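You operate a simulated robot arm through the tools that you are given. There is no shell and no other tool. Be economical: measure what you need, move in short steps, check, and stop when the job is done.

You run a simulated robot arm. Do the job below in one go: nothing can be reset, and whatever is moved stays where it is left.

TASK
Take the felt-soled block and put it on top of the film with a pull tab.
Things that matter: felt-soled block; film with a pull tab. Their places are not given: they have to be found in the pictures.

It is judged by the outcome, as a careful person would: the job done as asked, and still so three seconds after it is handed in. It fails if anything else is knocked over, pushed out of place, dropped, spilled or broken.

THE ROBOT
A 7-joint arm with a two-finger parallel gripper, fixed in place. Base frame: the origin is at the foot of the arm, x ahead of it, y to its left, z up; the work surface is at about z = 0. Readings come in cm, rad, newtons and seconds.
With the tool pointing down near the work surface it reaches from about 24 to 62 cm from the base axis. Its first joint turns from -1.152 to 1.152 rad. Payload 2.6 kg.
Tool frame: the origin (TCP) lies between the finger pads and is the grasp point; the fingertips stand 3 cm ahead of it; z points along the fingers, y is the line along which they close. Largest opening 9.4 cm; finger width 2.8, thickness 1; the body of the gripper, 5 by 9.6 cm, starts 5.5 cm behind the TCP.
Orientation is told as [roll, pitch, yaw] about the base's x, y, z axes, in that order, counted from this pose: with the fingers straight down and closing along the base's y, the tool's x points along the base's -x, its y along +y and its z along -z.

THE INTERFACE
- The arm moves only by the tool drive_tool. Its argument "targets" is one flat list of numbers, 7 for each row, row after row: the turn, a rotation vector about the tool's x, y, z in units of 8 degrees (1.0 is 8 degrees), then the shift along the tool's x, y, z in units of 30 mm (1.0 is 30 mm), then the opening, from 0 (shut) to 1 (fully open). In form: [ax, ay, az, tx, ty, tz, gripper, ax, ay, az, tx, ty, tz, gripper, ...]. A call has 1 to 8 rows; each row shifts and turns the commanded pose from where the row before left it, along the tool's axes as they then stand. A call with a number of a shift or a turn outside -1 to 1 is refused whole. A row lasts 0.2 s, in which the tool goes at most 5 cm and 0.15 rad; a call with a longer step from one row to the next is refused whole, and so is a gripper value outside its range. Where a pose cannot be reached the arm comes as near as it can. A force on the tool above 40 N (or 10 N above the force at the start of the call, whichever is more), or a blocked arm, ends the call early, and 0.2 s more pass. Each finger travels about 7.2 cm/s and halts on what it meets, pressing with about 42 N; the grip force reading is that of the motor and also rises with nothing between the fingers. The clock runs only during rows and for 0.2 s after the last one: add rows that do not move to give the fingers time. It gives the time, the measured TCP pose, the force on the tool (base axes), the opening and the grip force at its end, in the units of the frame above (readings bear some noise).
- Cameras (640 x 400 px; columns grow to the right, rows downward): "scene" is fixed at [2.47, 44.25, 53.78]; the picture's right is [-0.79, -0.62, 0.00], its down [-0.49, 0.63, -0.59] and it looks along [0.37, -0.47, -0.80] (base axes); focal length 275 px, centre (320, 200). "wrist" rides on the gripper at [-3.7, 0, -5.8] in the tool frame; the picture's right is [0.00, -1.00, 0.00], its down [0.97, 0.00, -0.24] and it looks along [0.24, 0.00, 0.97] (tool axes); focal length 218 px, centre (320, 200).
- snapshot(camera): a new picture of that camera. It takes no simulated time.
- point_at(camera, pixels): there is no depth. For up to 12 entries [column, row, z] of the newest picture of that camera ("zoom" is the newest enlarged one), the place [x, y] in the base frame at which the ray of that pixel passes the height z, good to about 0.2 cm. It takes no simulated time.
- zoom(camera, box): a new picture of the part [left, top, right, bottom] of that camera's present view, enlarged. It takes no simulated time.
- sign_off(): hands the job in; it is judged then, once.

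Work in short steps. Measure before you move; look again where a grasp or a placing could have gone wrong, and mend it. You have 60 turns and 22 pictures in all, those below and enlarged ones among them. Open the gripper and draw the arm clear of the work before you hand the job in, unless the task says otherwise; then end with one line.

The tools are called after ">>>" as a command line: name --argument value ..., lists and objects as JSON in quotes. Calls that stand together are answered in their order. drive_tool: Moves the arm, as the interface text tells. Its arguments: {"type":"object","properties":{"targets":{"type":"array","items":{"type":"number"}}},"required":["targets"]} The other tools are called the same way: snapshot (camera) takes a picture; point_at (camera, pixels) gives the place at which the rays of pixels pass given heights; zoom (camera, box) takes an enlarged picture of a part of a camera's view; sign_off () hands the job in.

At the start:

```text
time: 0.0
position: [33.36, 9.38, 22.38]
orientation: [-0.001, 0.0, 0.001]
wrist_force: [0.0, 0.4, 0.2]
opening: 9.39
grasp_force: 0.0
```

scene: 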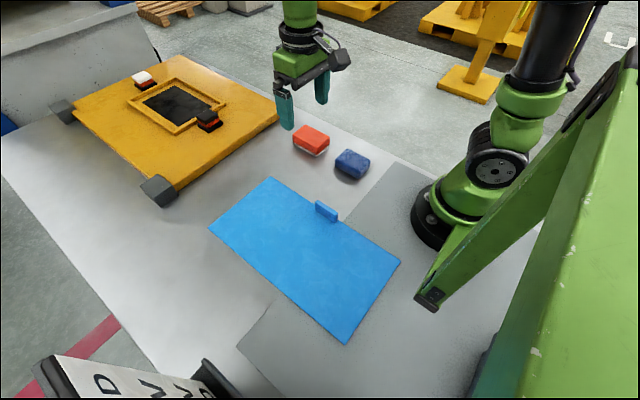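
wrist: 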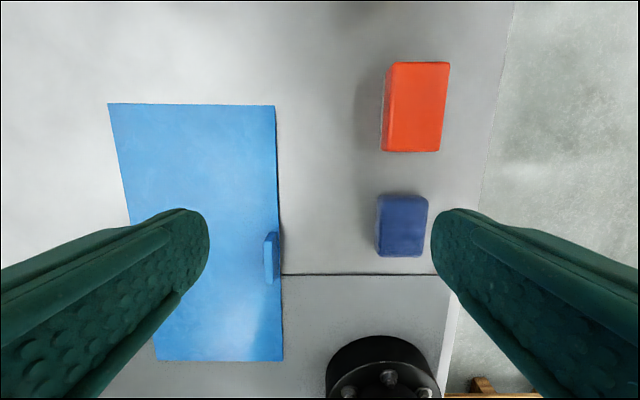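

The scene shows an orange block near (311,140), a dark blue one near (352,163) and a blue sheet with a tab at (326,210). I zoom in to tell the blocks apart.

>>> zoom --camera "scene" --box '[270, 110, 390, 185]'

>>> zoom --camera "scene" --box '[110, 60, 250, 147]'

>>> zoom --camera "scene" --box '[200, 170, 420, 350]'

```text
5.33 times, centred on (330, 148) of scene
```

zoom: 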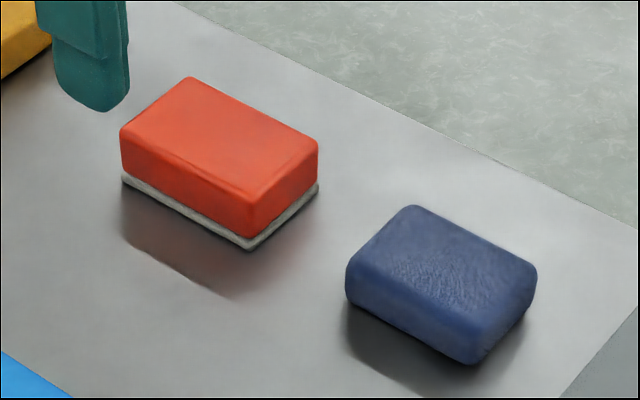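

```text
4.57 times, centred on (180, 104) of scene
```

zoom: 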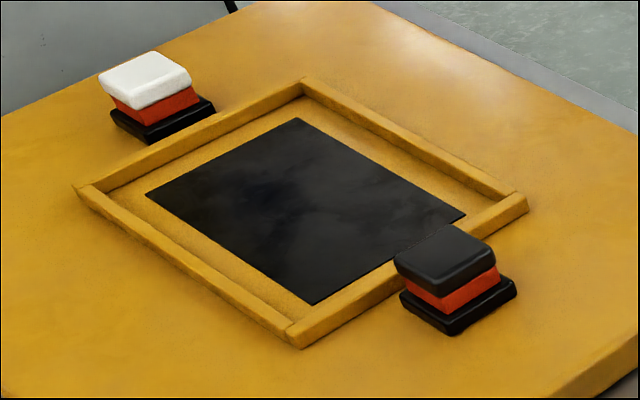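

```text
2.22 times, centred on (310, 260) of scene
```

zoom: 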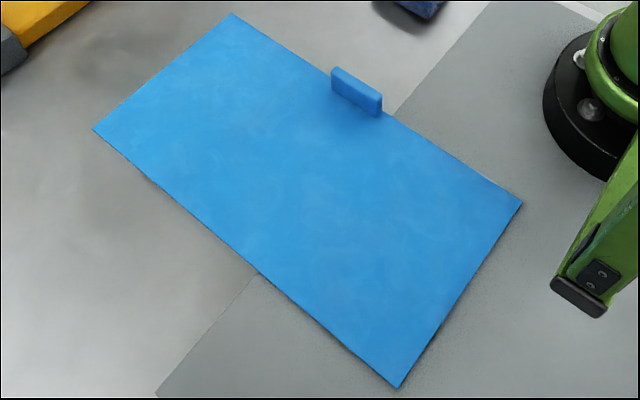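

The orange block has a pale felt sole, so that is the target, and the film is the blue sheet with the tab. I measure both in the wrist and scene pictures.

>>> point_at --camera "wrist" --pixels '[[394, 62, 3], [449, 64, 3], [439, 152, 3], [383, 151, 3], [394, 62, 4], [439, 152, 4], [108, 103, 0], [275, 105, 0], [283, 361, 0], [157, 361, 0], [382, 110, 0], [272, 257, 1]]'

>>> point_at --camera "scene" --pixels '[[305.5, 124.5, 3], [329.5, 136.5, 3], [316.5, 148.5, 3], [292.5, 134, 3], [316.5, 156.7, 0], [293, 144, 0], [329.5, 145, 0], [272, 177, 0], [400, 262, 0], [346, 344, 0], [208, 227, 0]]'

```text
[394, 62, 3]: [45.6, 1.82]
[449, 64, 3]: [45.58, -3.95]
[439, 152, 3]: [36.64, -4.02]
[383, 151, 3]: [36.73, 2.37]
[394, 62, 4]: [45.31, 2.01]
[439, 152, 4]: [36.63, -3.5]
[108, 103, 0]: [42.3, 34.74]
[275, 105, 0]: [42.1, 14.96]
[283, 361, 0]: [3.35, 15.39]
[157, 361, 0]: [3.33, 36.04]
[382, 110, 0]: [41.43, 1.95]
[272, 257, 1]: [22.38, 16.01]
```

```text
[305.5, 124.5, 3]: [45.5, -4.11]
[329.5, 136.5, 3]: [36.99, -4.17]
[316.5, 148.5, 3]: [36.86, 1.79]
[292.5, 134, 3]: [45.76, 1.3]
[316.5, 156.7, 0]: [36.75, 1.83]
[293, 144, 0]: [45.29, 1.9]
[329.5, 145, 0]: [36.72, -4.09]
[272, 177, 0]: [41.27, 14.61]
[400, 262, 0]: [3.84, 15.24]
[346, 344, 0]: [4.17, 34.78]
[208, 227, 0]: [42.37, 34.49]
```

From both cameras the block spans x 36.8–45.5, y −4.1–1.85, and is about 3 cm high (centre 41.15, −1.15). The film spans x 3.5–42, y 15–34.7. I move over the block and part of the way down.

>>> drive_tool --targets '[0, 0, 0, -0.65, -0.878, 0, 1, 0, 0, 0, -0.65, -0.878, 0, 1, 0, 0, 0, -0.65, -0.878, 0, 1, 0, 0, 0, -0.65, -0.878, 0, 1, 0, 0, 0, 0, 0, 0.9, 1, 0, 0, 0, 0, 0, 0.9, 1, 0, 0, 0, 0, 0, 0.9, 1, 0, 0, 0, 0, 0, 0.9, 1]'

>>> snapshot --camera "wrist"

```text
time: 1.8
position: [41.3, -1.13, 11.65]
orientation: [0.001, 0.0, -0.001]
wrist_force: [-0.2, 0.1, -0.3]
opening: 9.39
grasp_force: 0.1
```

```text
16 pictures are left
```

wrist: 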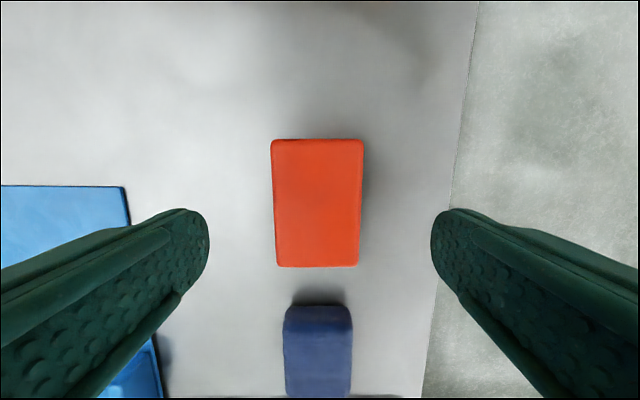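

The block is centred between the fingers (columns 272–364). I go down to TCP z ≈ 3.7 with the fingers open.

>>> drive_tool --targets '[0, 0, 0, 0, 0, 0.66, 1, 0, 0, 0, 0, 0, 0.66, 1, 0, 0, 0, 0, 0, 0.66, 1, 0, 0, 0, 0, 0, 0.66, 1, 0, 0, 0, 0, 0, 0, 1]'

>>> zoom --camera "scene" --box '[250, 90, 370, 165]'

```text
time: 3.0
position: [41.33, -1.18, 3.76]
orientation: [0.0, 0.0, -0.002]
wrist_force: [-0.5, 0.0, 0.5]
opening: 9.4
grasp_force: 0.2
```

```text
5.33 times, centred on (310, 128) of scene
```

zoom: 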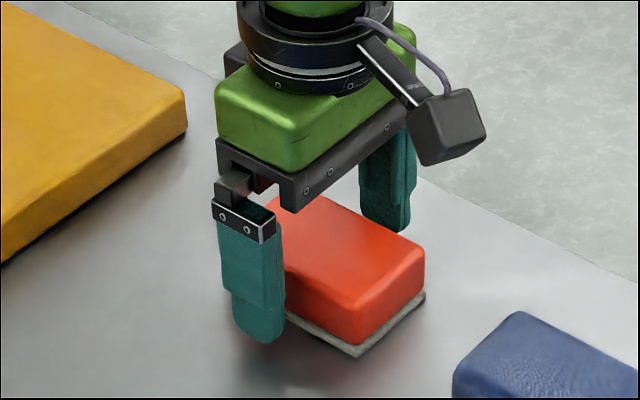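

The fingers straddle the block well and clear the table, so I close them. 42 N could crush something soft, so I watch the opening.

>>> drive_tool --targets '[0, 0, 0, 0, 0, 0, 0.62, 0, 0, 0, 0, 0, 0, 0.5, 0, 0, 0, 0, 0, 0, 0.5, 0, 0, 0, 0, 0, 0, 0.5]'

```text
time: 4.0
position: [41.34, -1.2, 3.7]
orientation: [0.0, 0.0, 0.0]
wrist_force: [-0.1, 1.2, -0.1]
opening: 6.39
grasp_force: 42.0
```

The fingers stopped at 6.39 cm with 42 N, so the block is gripped. I lift it and check.

>>> drive_tool --targets '[0, 0, 0, 0, 0, -0.3, 0.4, 0, 0, 0, 0, 0, -0.6, 0.4, 0, 0, 0, 0, 0, -0.8, 0.4, 0, 0, 0, 0, 0, -0.8, 0.4, 0, 0, 0, 0, 0, 0, 0.4]'

>>> snapshot --camera "scene"

```text
time: 5.2
position: [41.09, -1.18, 11.35]
orientation: [0.0, 0.002, 0.0]
wrist_force: [0.4, 0.0, -0.1]
opening: 3.77
grasp_force: 0.1
```

```text
14 pictures are left
```

scene: 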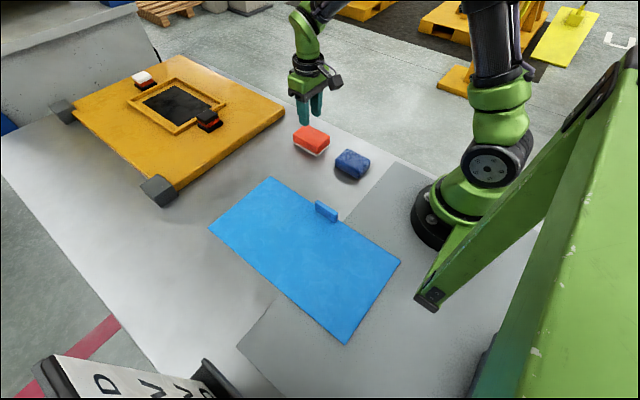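

The fingers closed to 3.77 and the block is still on the table, so it slipped out. I look at it closely from both cameras.

>>> snapshot --camera "wrist"

>>> zoom --camera "scene" --box '[272, 110, 352, 160]'

```text
13 pictures are left
```

wrist: 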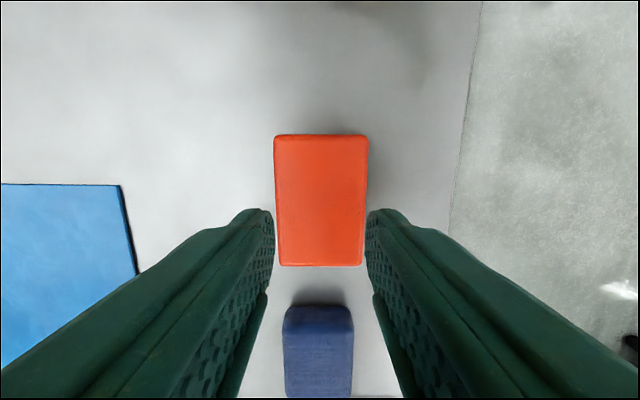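

```text
8.00 times, centred on (312, 135) of scene
```

zoom: 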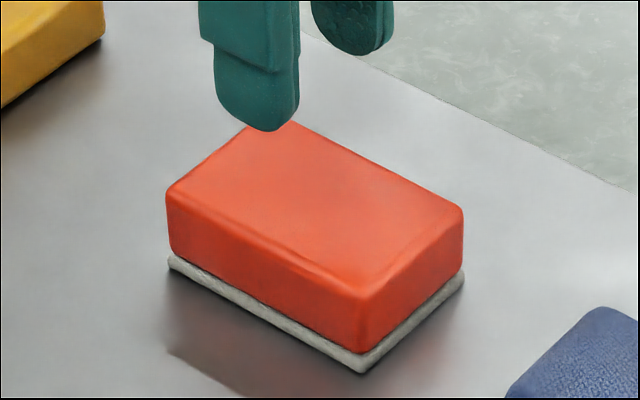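

The block stayed put and upright. I locate its top again before regripping lower.

>>> point_at --camera "wrist" --pixels '[[274, 136, 3.2], [368, 136, 3.2], [362, 266, 3.2], [279, 266, 3.2]]'

>>> drive_tool --targets '[0, 0, 0, 0, 0, 0, 0.6, 0, 0, 0, 0, 0, 0, 0.8, 0, 0, 0, 0, 0, 0, 1, 0, 0, 0, 0, 0, 0, 1]'

```text
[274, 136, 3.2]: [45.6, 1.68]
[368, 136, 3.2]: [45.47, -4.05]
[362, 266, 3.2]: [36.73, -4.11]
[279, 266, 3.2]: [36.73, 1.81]
```

```text
time: 6.2
position: [41.17, -1.23, 11.29]
orientation: [-0.001, -0.002, 0.0]
wrist_force: [-0.8, 0.7, 0.3]
opening: 9.38
grasp_force: 0.0
```

Its centre is (41.1, −1.15), unmoved. I go down to TCP z ≈ 3.2 for more pad contact.

>>> drive_tool --targets '[0, 0, 0, 0, 0, 0.75, 1, 0, 0, 0, 0, 0, 0.75, 1, 0, 0, 0, 0, 0, 0.75, 1, 0, 0, 0, 0, 0, 0.33, 1, 0, 0, 0, 0, 0, 0.12, 1, 0, 0, 0, 0, 0, 0, 1]'

```text
time: 7.6
position: [41.24, -1.15, 3.11]
orientation: [0.002, 0.0, -0.001]
wrist_force: [1.1, -0.5, -0.4]
opening: 9.4
grasp_force: 0.0
```

The tips are about 1 mm above the table with no contact force. I close fully and give the fingers time to settle.

>>> drive_tool --targets '[0, 0, 0, 0, 0, 0, 0.6, 0, 0, 0, 0, 0, 0, 0.3, 0, 0, 0, 0, 0, 0, 0, 0, 0, 0, 0, 0, 0, 0, 0, 0, 0, 0, 0, 0, 0]'

>>> zoom --camera "scene" --box '[272, 105, 352, 155]'

```text
time: 8.8
position: [41.28, -1.22, 3.11]
orientation: [-0.001, 0.0, 0.0]
wrist_force: [-0.3, -0.1, 0.2]
opening: 6.37
grasp_force: 41.9
```

```text
8.00 times, centred on (312, 130) of scene
```

zoom: 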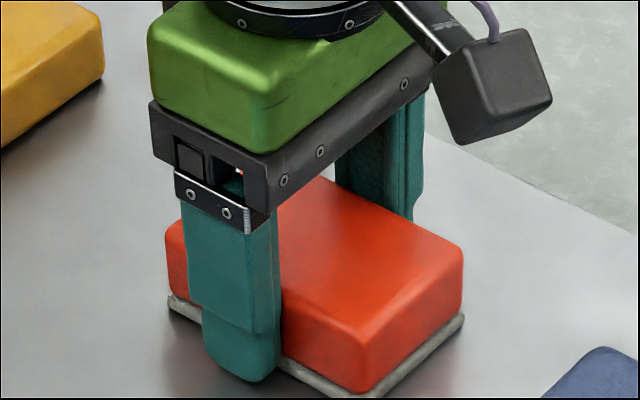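

Now I lift slowly by small steps to see whether it holds.

>>> drive_tool --targets '[0, 0, 0, 0, 0, -0.1, 0, 0, 0, 0, 0, 0, -0.1, 0, 0, 0, 0, 0, 0, -0.1, 0]'

```text
time: 9.6
position: [41.17, -1.28, 3.99]
orientation: [0.0, 0.0, 0.0]
wrist_force: [1.0, -0.5, -1.2]
opening: 6.37
grasp_force: 41.6
```

The opening is still 6.37. I check whether the block rises with the fingers.

>>> zoom --camera "scene" --box '[272, 105, 352, 155]'

```text
8.00 times, centred on (312, 130) of scene
```

zoom: 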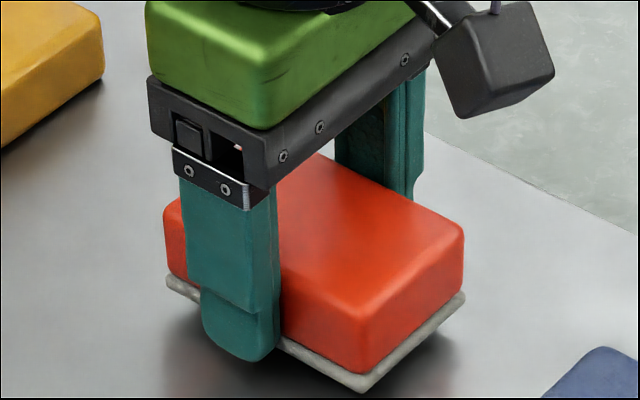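

The block has come up (left felt corner now at row 278, was 297, with a shadow beneath). The earlier faster lift probably shook it off, so I go on lifting slowly.

>>> drive_tool --targets '[0, 0, 0, 0, 0, -0.1, 0, 0, 0, 0, 0, 0, -0.1, 0, 0, 0, 0, 0, 0, -0.1, 0, 0, 0, 0, 0, 0, -0.1, 0, 0, 0, 0, 0, 0, -0.1, 0, 0, 0, 0, 0, 0, -0.1, 0, 0, 0, 0, 0, 0, 0, 0]'

>>> zoom --camera "scene" --box '[264, 100, 360, 160]'

```text
time: 11.2
position: [41.31, -1.13, 5.91]
orientation: [0.0, -0.002, -0.001]
wrist_force: [-0.3, 0.5, -1.8]
opening: 6.38
grasp_force: 41.9
```

```text
6.67 times, centred on (312, 130) of scene
```

zoom: 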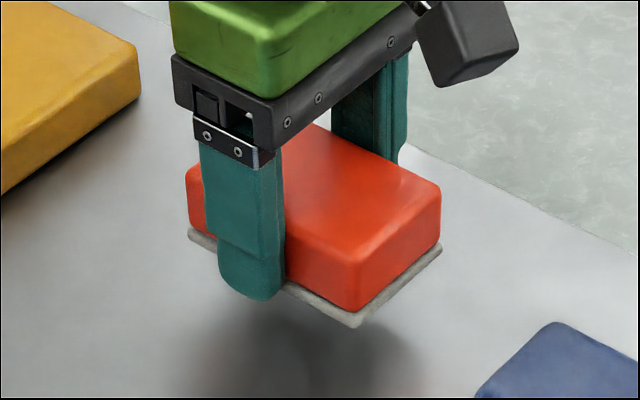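

It is held level, about 2.7 cm off the table, at a steady 6.38 cm. I carry it gently toward the film at (26, 25), a path that stays clear of the tab (x≈22, y≈15).

>>> drive_tool --targets '[0, 0, 0, 0.084, 0.144, 0, 0, 0, 0, 0, 0.169, 0.288, 0, 0, 0, 0, 0, 0.219, 0.374, 0, 0, 0, 0, 0, 0.219, 0.374, 0, 0, 0, 0, 0, 0.219, 0.374, 0, 0, 0, 0, 0, 0.219, 0.374, 0, 0, 0, 0, 0, 0.169, 0.288, 0, 0, 0, 0, 0, 0.084, 0.144, 0, 0]'

>>> zoom --camera "scene" --box '[232, 100, 392, 200]'

```text
time: 13.0
position: [37.15, 5.97, 5.82]
orientation: [0.0, 0.0, 0.001]
wrist_force: [-1.5, -0.4, -1.6]
opening: 6.39
grasp_force: 41.9
```

```text
4.00 times, centred on (312, 150) of scene
```

zoom: 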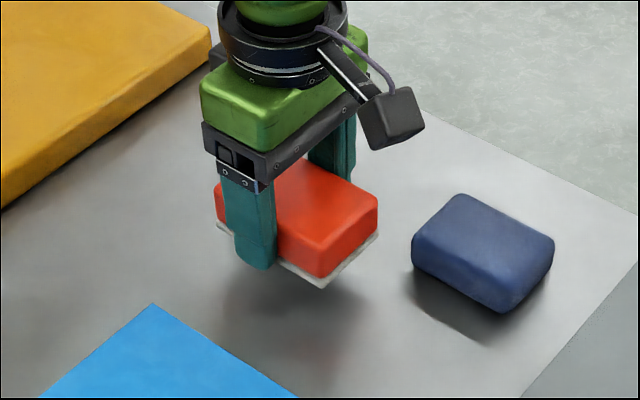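

It is held firmly, so I continue the same way.

>>> drive_tool --targets '[0, 0, 0, 0.084, 0.144, 0, 0, 0, 0, 0, 0.169, 0.288, 0, 0, 0, 0, 0, 0.219, 0.374, 0, 0, 0, 0, 0, 0.219, 0.374, 0, 0, 0, 0, 0, 0.219, 0.374, 0, 0, 0, 0, 0, 0.219, 0.374, 0, 0, 0, 0, 0, 0.169, 0.288, 0, 0, 0, 0, 0, 0.084, 0.144, 0, 0]'

```text
time: 14.8
position: [32.89, 12.98, 5.81]
orientation: [0.0, -0.001, 0.001]
wrist_force: [0.6, -0.3, -0.5]
opening: 6.35
grasp_force: 41.8
```

Still gripped at 6.35 cm. Next leg.

>>> drive_tool --targets '[0, 0, 0, 0.084, 0.144, 0, 0, 0, 0, 0, 0.169, 0.288, 0, 0, 0, 0, 0, 0.219, 0.374, 0, 0, 0, 0, 0, 0.219, 0.374, 0, 0, 0, 0, 0, 0.219, 0.374, 0, 0, 0, 0, 0, 0.219, 0.374, 0, 0, 0, 0, 0, 0.169, 0.288, 0, 0, 0, 0, 0, 0.084, 0.144, 0, 0]'

>>> snapshot --camera "scene"

```text
time: 16.6
position: [28.76, 20.25, 5.73]
orientation: [0.001, -0.002, -0.001]
wrist_force: [0.3, 0.4, -1.0]
opening: 6.39
grasp_force: 42.2
```

```text
7 pictures are left
```

scene: 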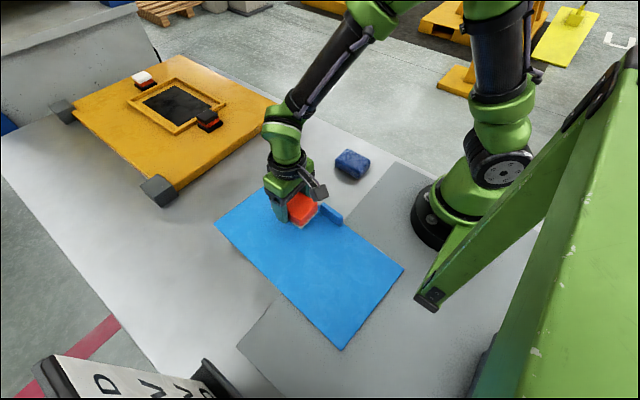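

The film's corners have shifted slightly (left corner 208→215, lower corner 344→350), so something is touching it. I look close up before moving further.

>>> zoom --camera "scene" --box '[230, 160, 390, 260]'

>>> point_at --camera "scene" --pixels '[[215, 227, 0], [342, 350, 0], [403, 267, 0], [208, 227, 0], [346, 344, 0], [400, 262, 0]]'

```text
4.00 times, centred on (310, 210) of scene
```

zoom: 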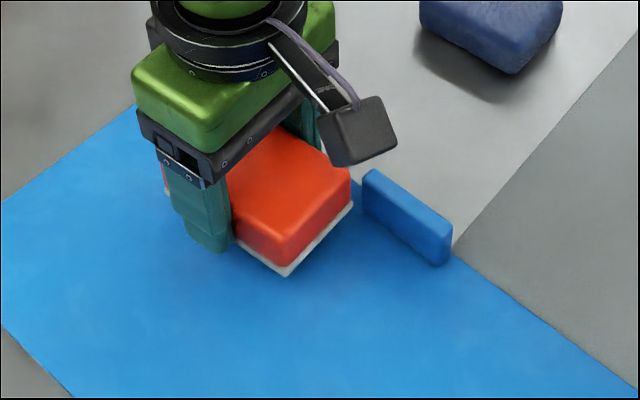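

```text
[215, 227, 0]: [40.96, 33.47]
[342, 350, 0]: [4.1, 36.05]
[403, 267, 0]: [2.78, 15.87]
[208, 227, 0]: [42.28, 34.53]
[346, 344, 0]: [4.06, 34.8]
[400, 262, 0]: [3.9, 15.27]
```

The block's corner seems to have brushed the tab on the way in and turned the film about 1 cm; it lies flat and nothing touches it now. I move straight in +y, away from the tab, to the middle of the film's width.

>>> drive_tool --targets '[0, 0, 0, 0, 0.16, 0, 0, 0, 0, 0, 0, 0.27, 0, 0, 0, 0, 0, 0, 0.35, 0, 0, 0, 0, 0, 0, 0.35, 0, 0, 0, 0, 0, 0, 0.27, 0, 0, 0, 0, 0, 0, 0.16, 0, 0, 0, 0, 0, 0, 0, 0, 0]'

>>> snapshot --camera "scene"

```text
time: 18.2
position: [28.88, 24.78, 5.74]
orientation: [0.001, 0.002, 0.0]
wrist_force: [-0.7, 0.0, -1.4]
opening: 6.39
grasp_force: 41.7
```

```text
5 pictures are left
```

scene: 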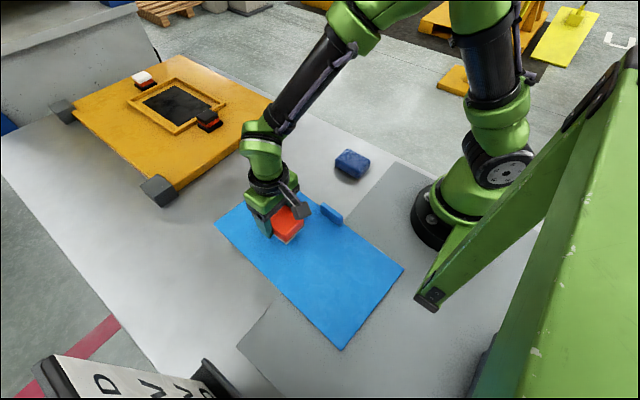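

The film did not move this time. I lower slowly to TCP z ≈ 3.5.

>>> drive_tool --targets '[0, 0, 0, 0, 0, 0.1, 0, 0, 0, 0, 0, 0, 0.13, 0, 0, 0, 0, 0, 0, 0.13, 0, 0, 0, 0, 0, 0, 0.13, 0, 0, 0, 0, 0, 0, 0.13, 0, 0, 0, 0, 0, 0, 0.1, 0, 0, 0, 0, 0, 0, 0.03, 0, 0, 0, 0, 0, 0, 0, 0]'

```text
time: 20.0
position: [28.78, 24.67, 3.69]
orientation: [0.002, -0.002, -0.001]
wrist_force: [-1.6, -0.2, 13.6]
opening: 6.37
grasp_force: 41.9
```

Contact: 13.6 N upward at z 3.69, so the block is resting on the film. I ease the pressure off slightly, then open slowly.

>>> drive_tool --targets '[0, 0, 0, 0, 0, -0.05, 0, 0, 0, 0, 0, 0, 0, 0.66, 0, 0, 0, 0, 0, 0, 0.75, 0, 0, 0, 0, 0, 0, 0.9, 0, 0, 0, 0, 0, 0, 0.95]'

>>> zoom --camera "scene" --box '[200, 160, 424, 300]'

```text
time: 21.2
position: [28.96, 24.77, 3.75]
orientation: [-0.001, 0.0, 0.001]
wrist_force: [-0.1, 0.1, -0.1]
opening: 8.94
grasp_force: 0.0
```

```text
2.86 times, centred on (312, 230) of scene
```

zoom: 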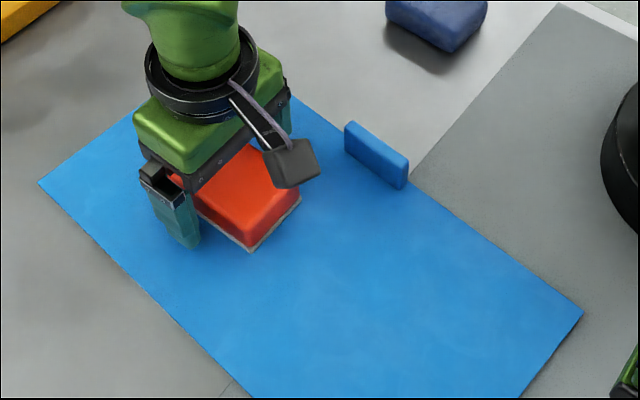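

The block rests flat on the film and is released. I draw straight up and clear.

>>> drive_tool --targets '[0, 0, 0, 0, 0, -0.2, 0.95, 0, 0, 0, 0, 0, -0.5, 0.95, 0, 0, 0, 0, 0, -0.9, 0.95, 0, 0, 0, 0, 0, -0.9, 0.95, 0, 0, 0, 0, 0, -0.9, 0.95, 0, 0, 0, 0, 0, -0.9, 0.95, 0, 0, 0, -0.6, -0.9, 0, 0.95, 0, 0, 0, -0.6, -0.9, 0, 0.95]'

>>> snapshot --camera "scene"

```text
time: 23.0
position: [32.42, 19.19, 16.6]
orientation: [-0.001, 0.0, 0.0]
wrist_force: [-0.7, -0.9, 0.4]
opening: 8.94
grasp_force: 0.1
```

```text
3 pictures are left
```

scene: 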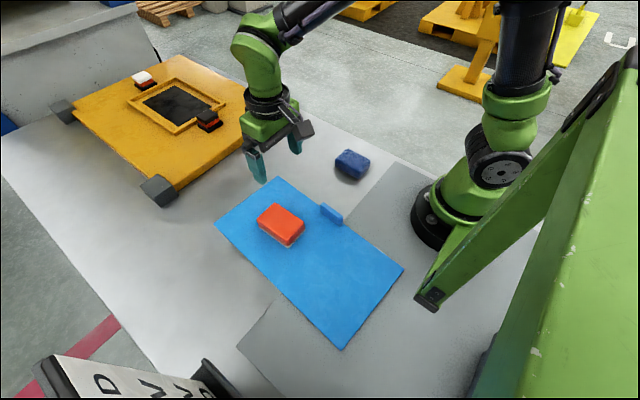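

The block lies on the film at (281,225), felt side down. The other objects are unmoved and the arm is clear, so I hand the job in.

>>> sign_off

```text
The job is handed in.
```

The felt-soled orange block is lying felt-side down on the blue film with the pull tab, released, with the arm clear; on the way in the block apparently brushed the tab, shifting and turning the film by about 1 cm.
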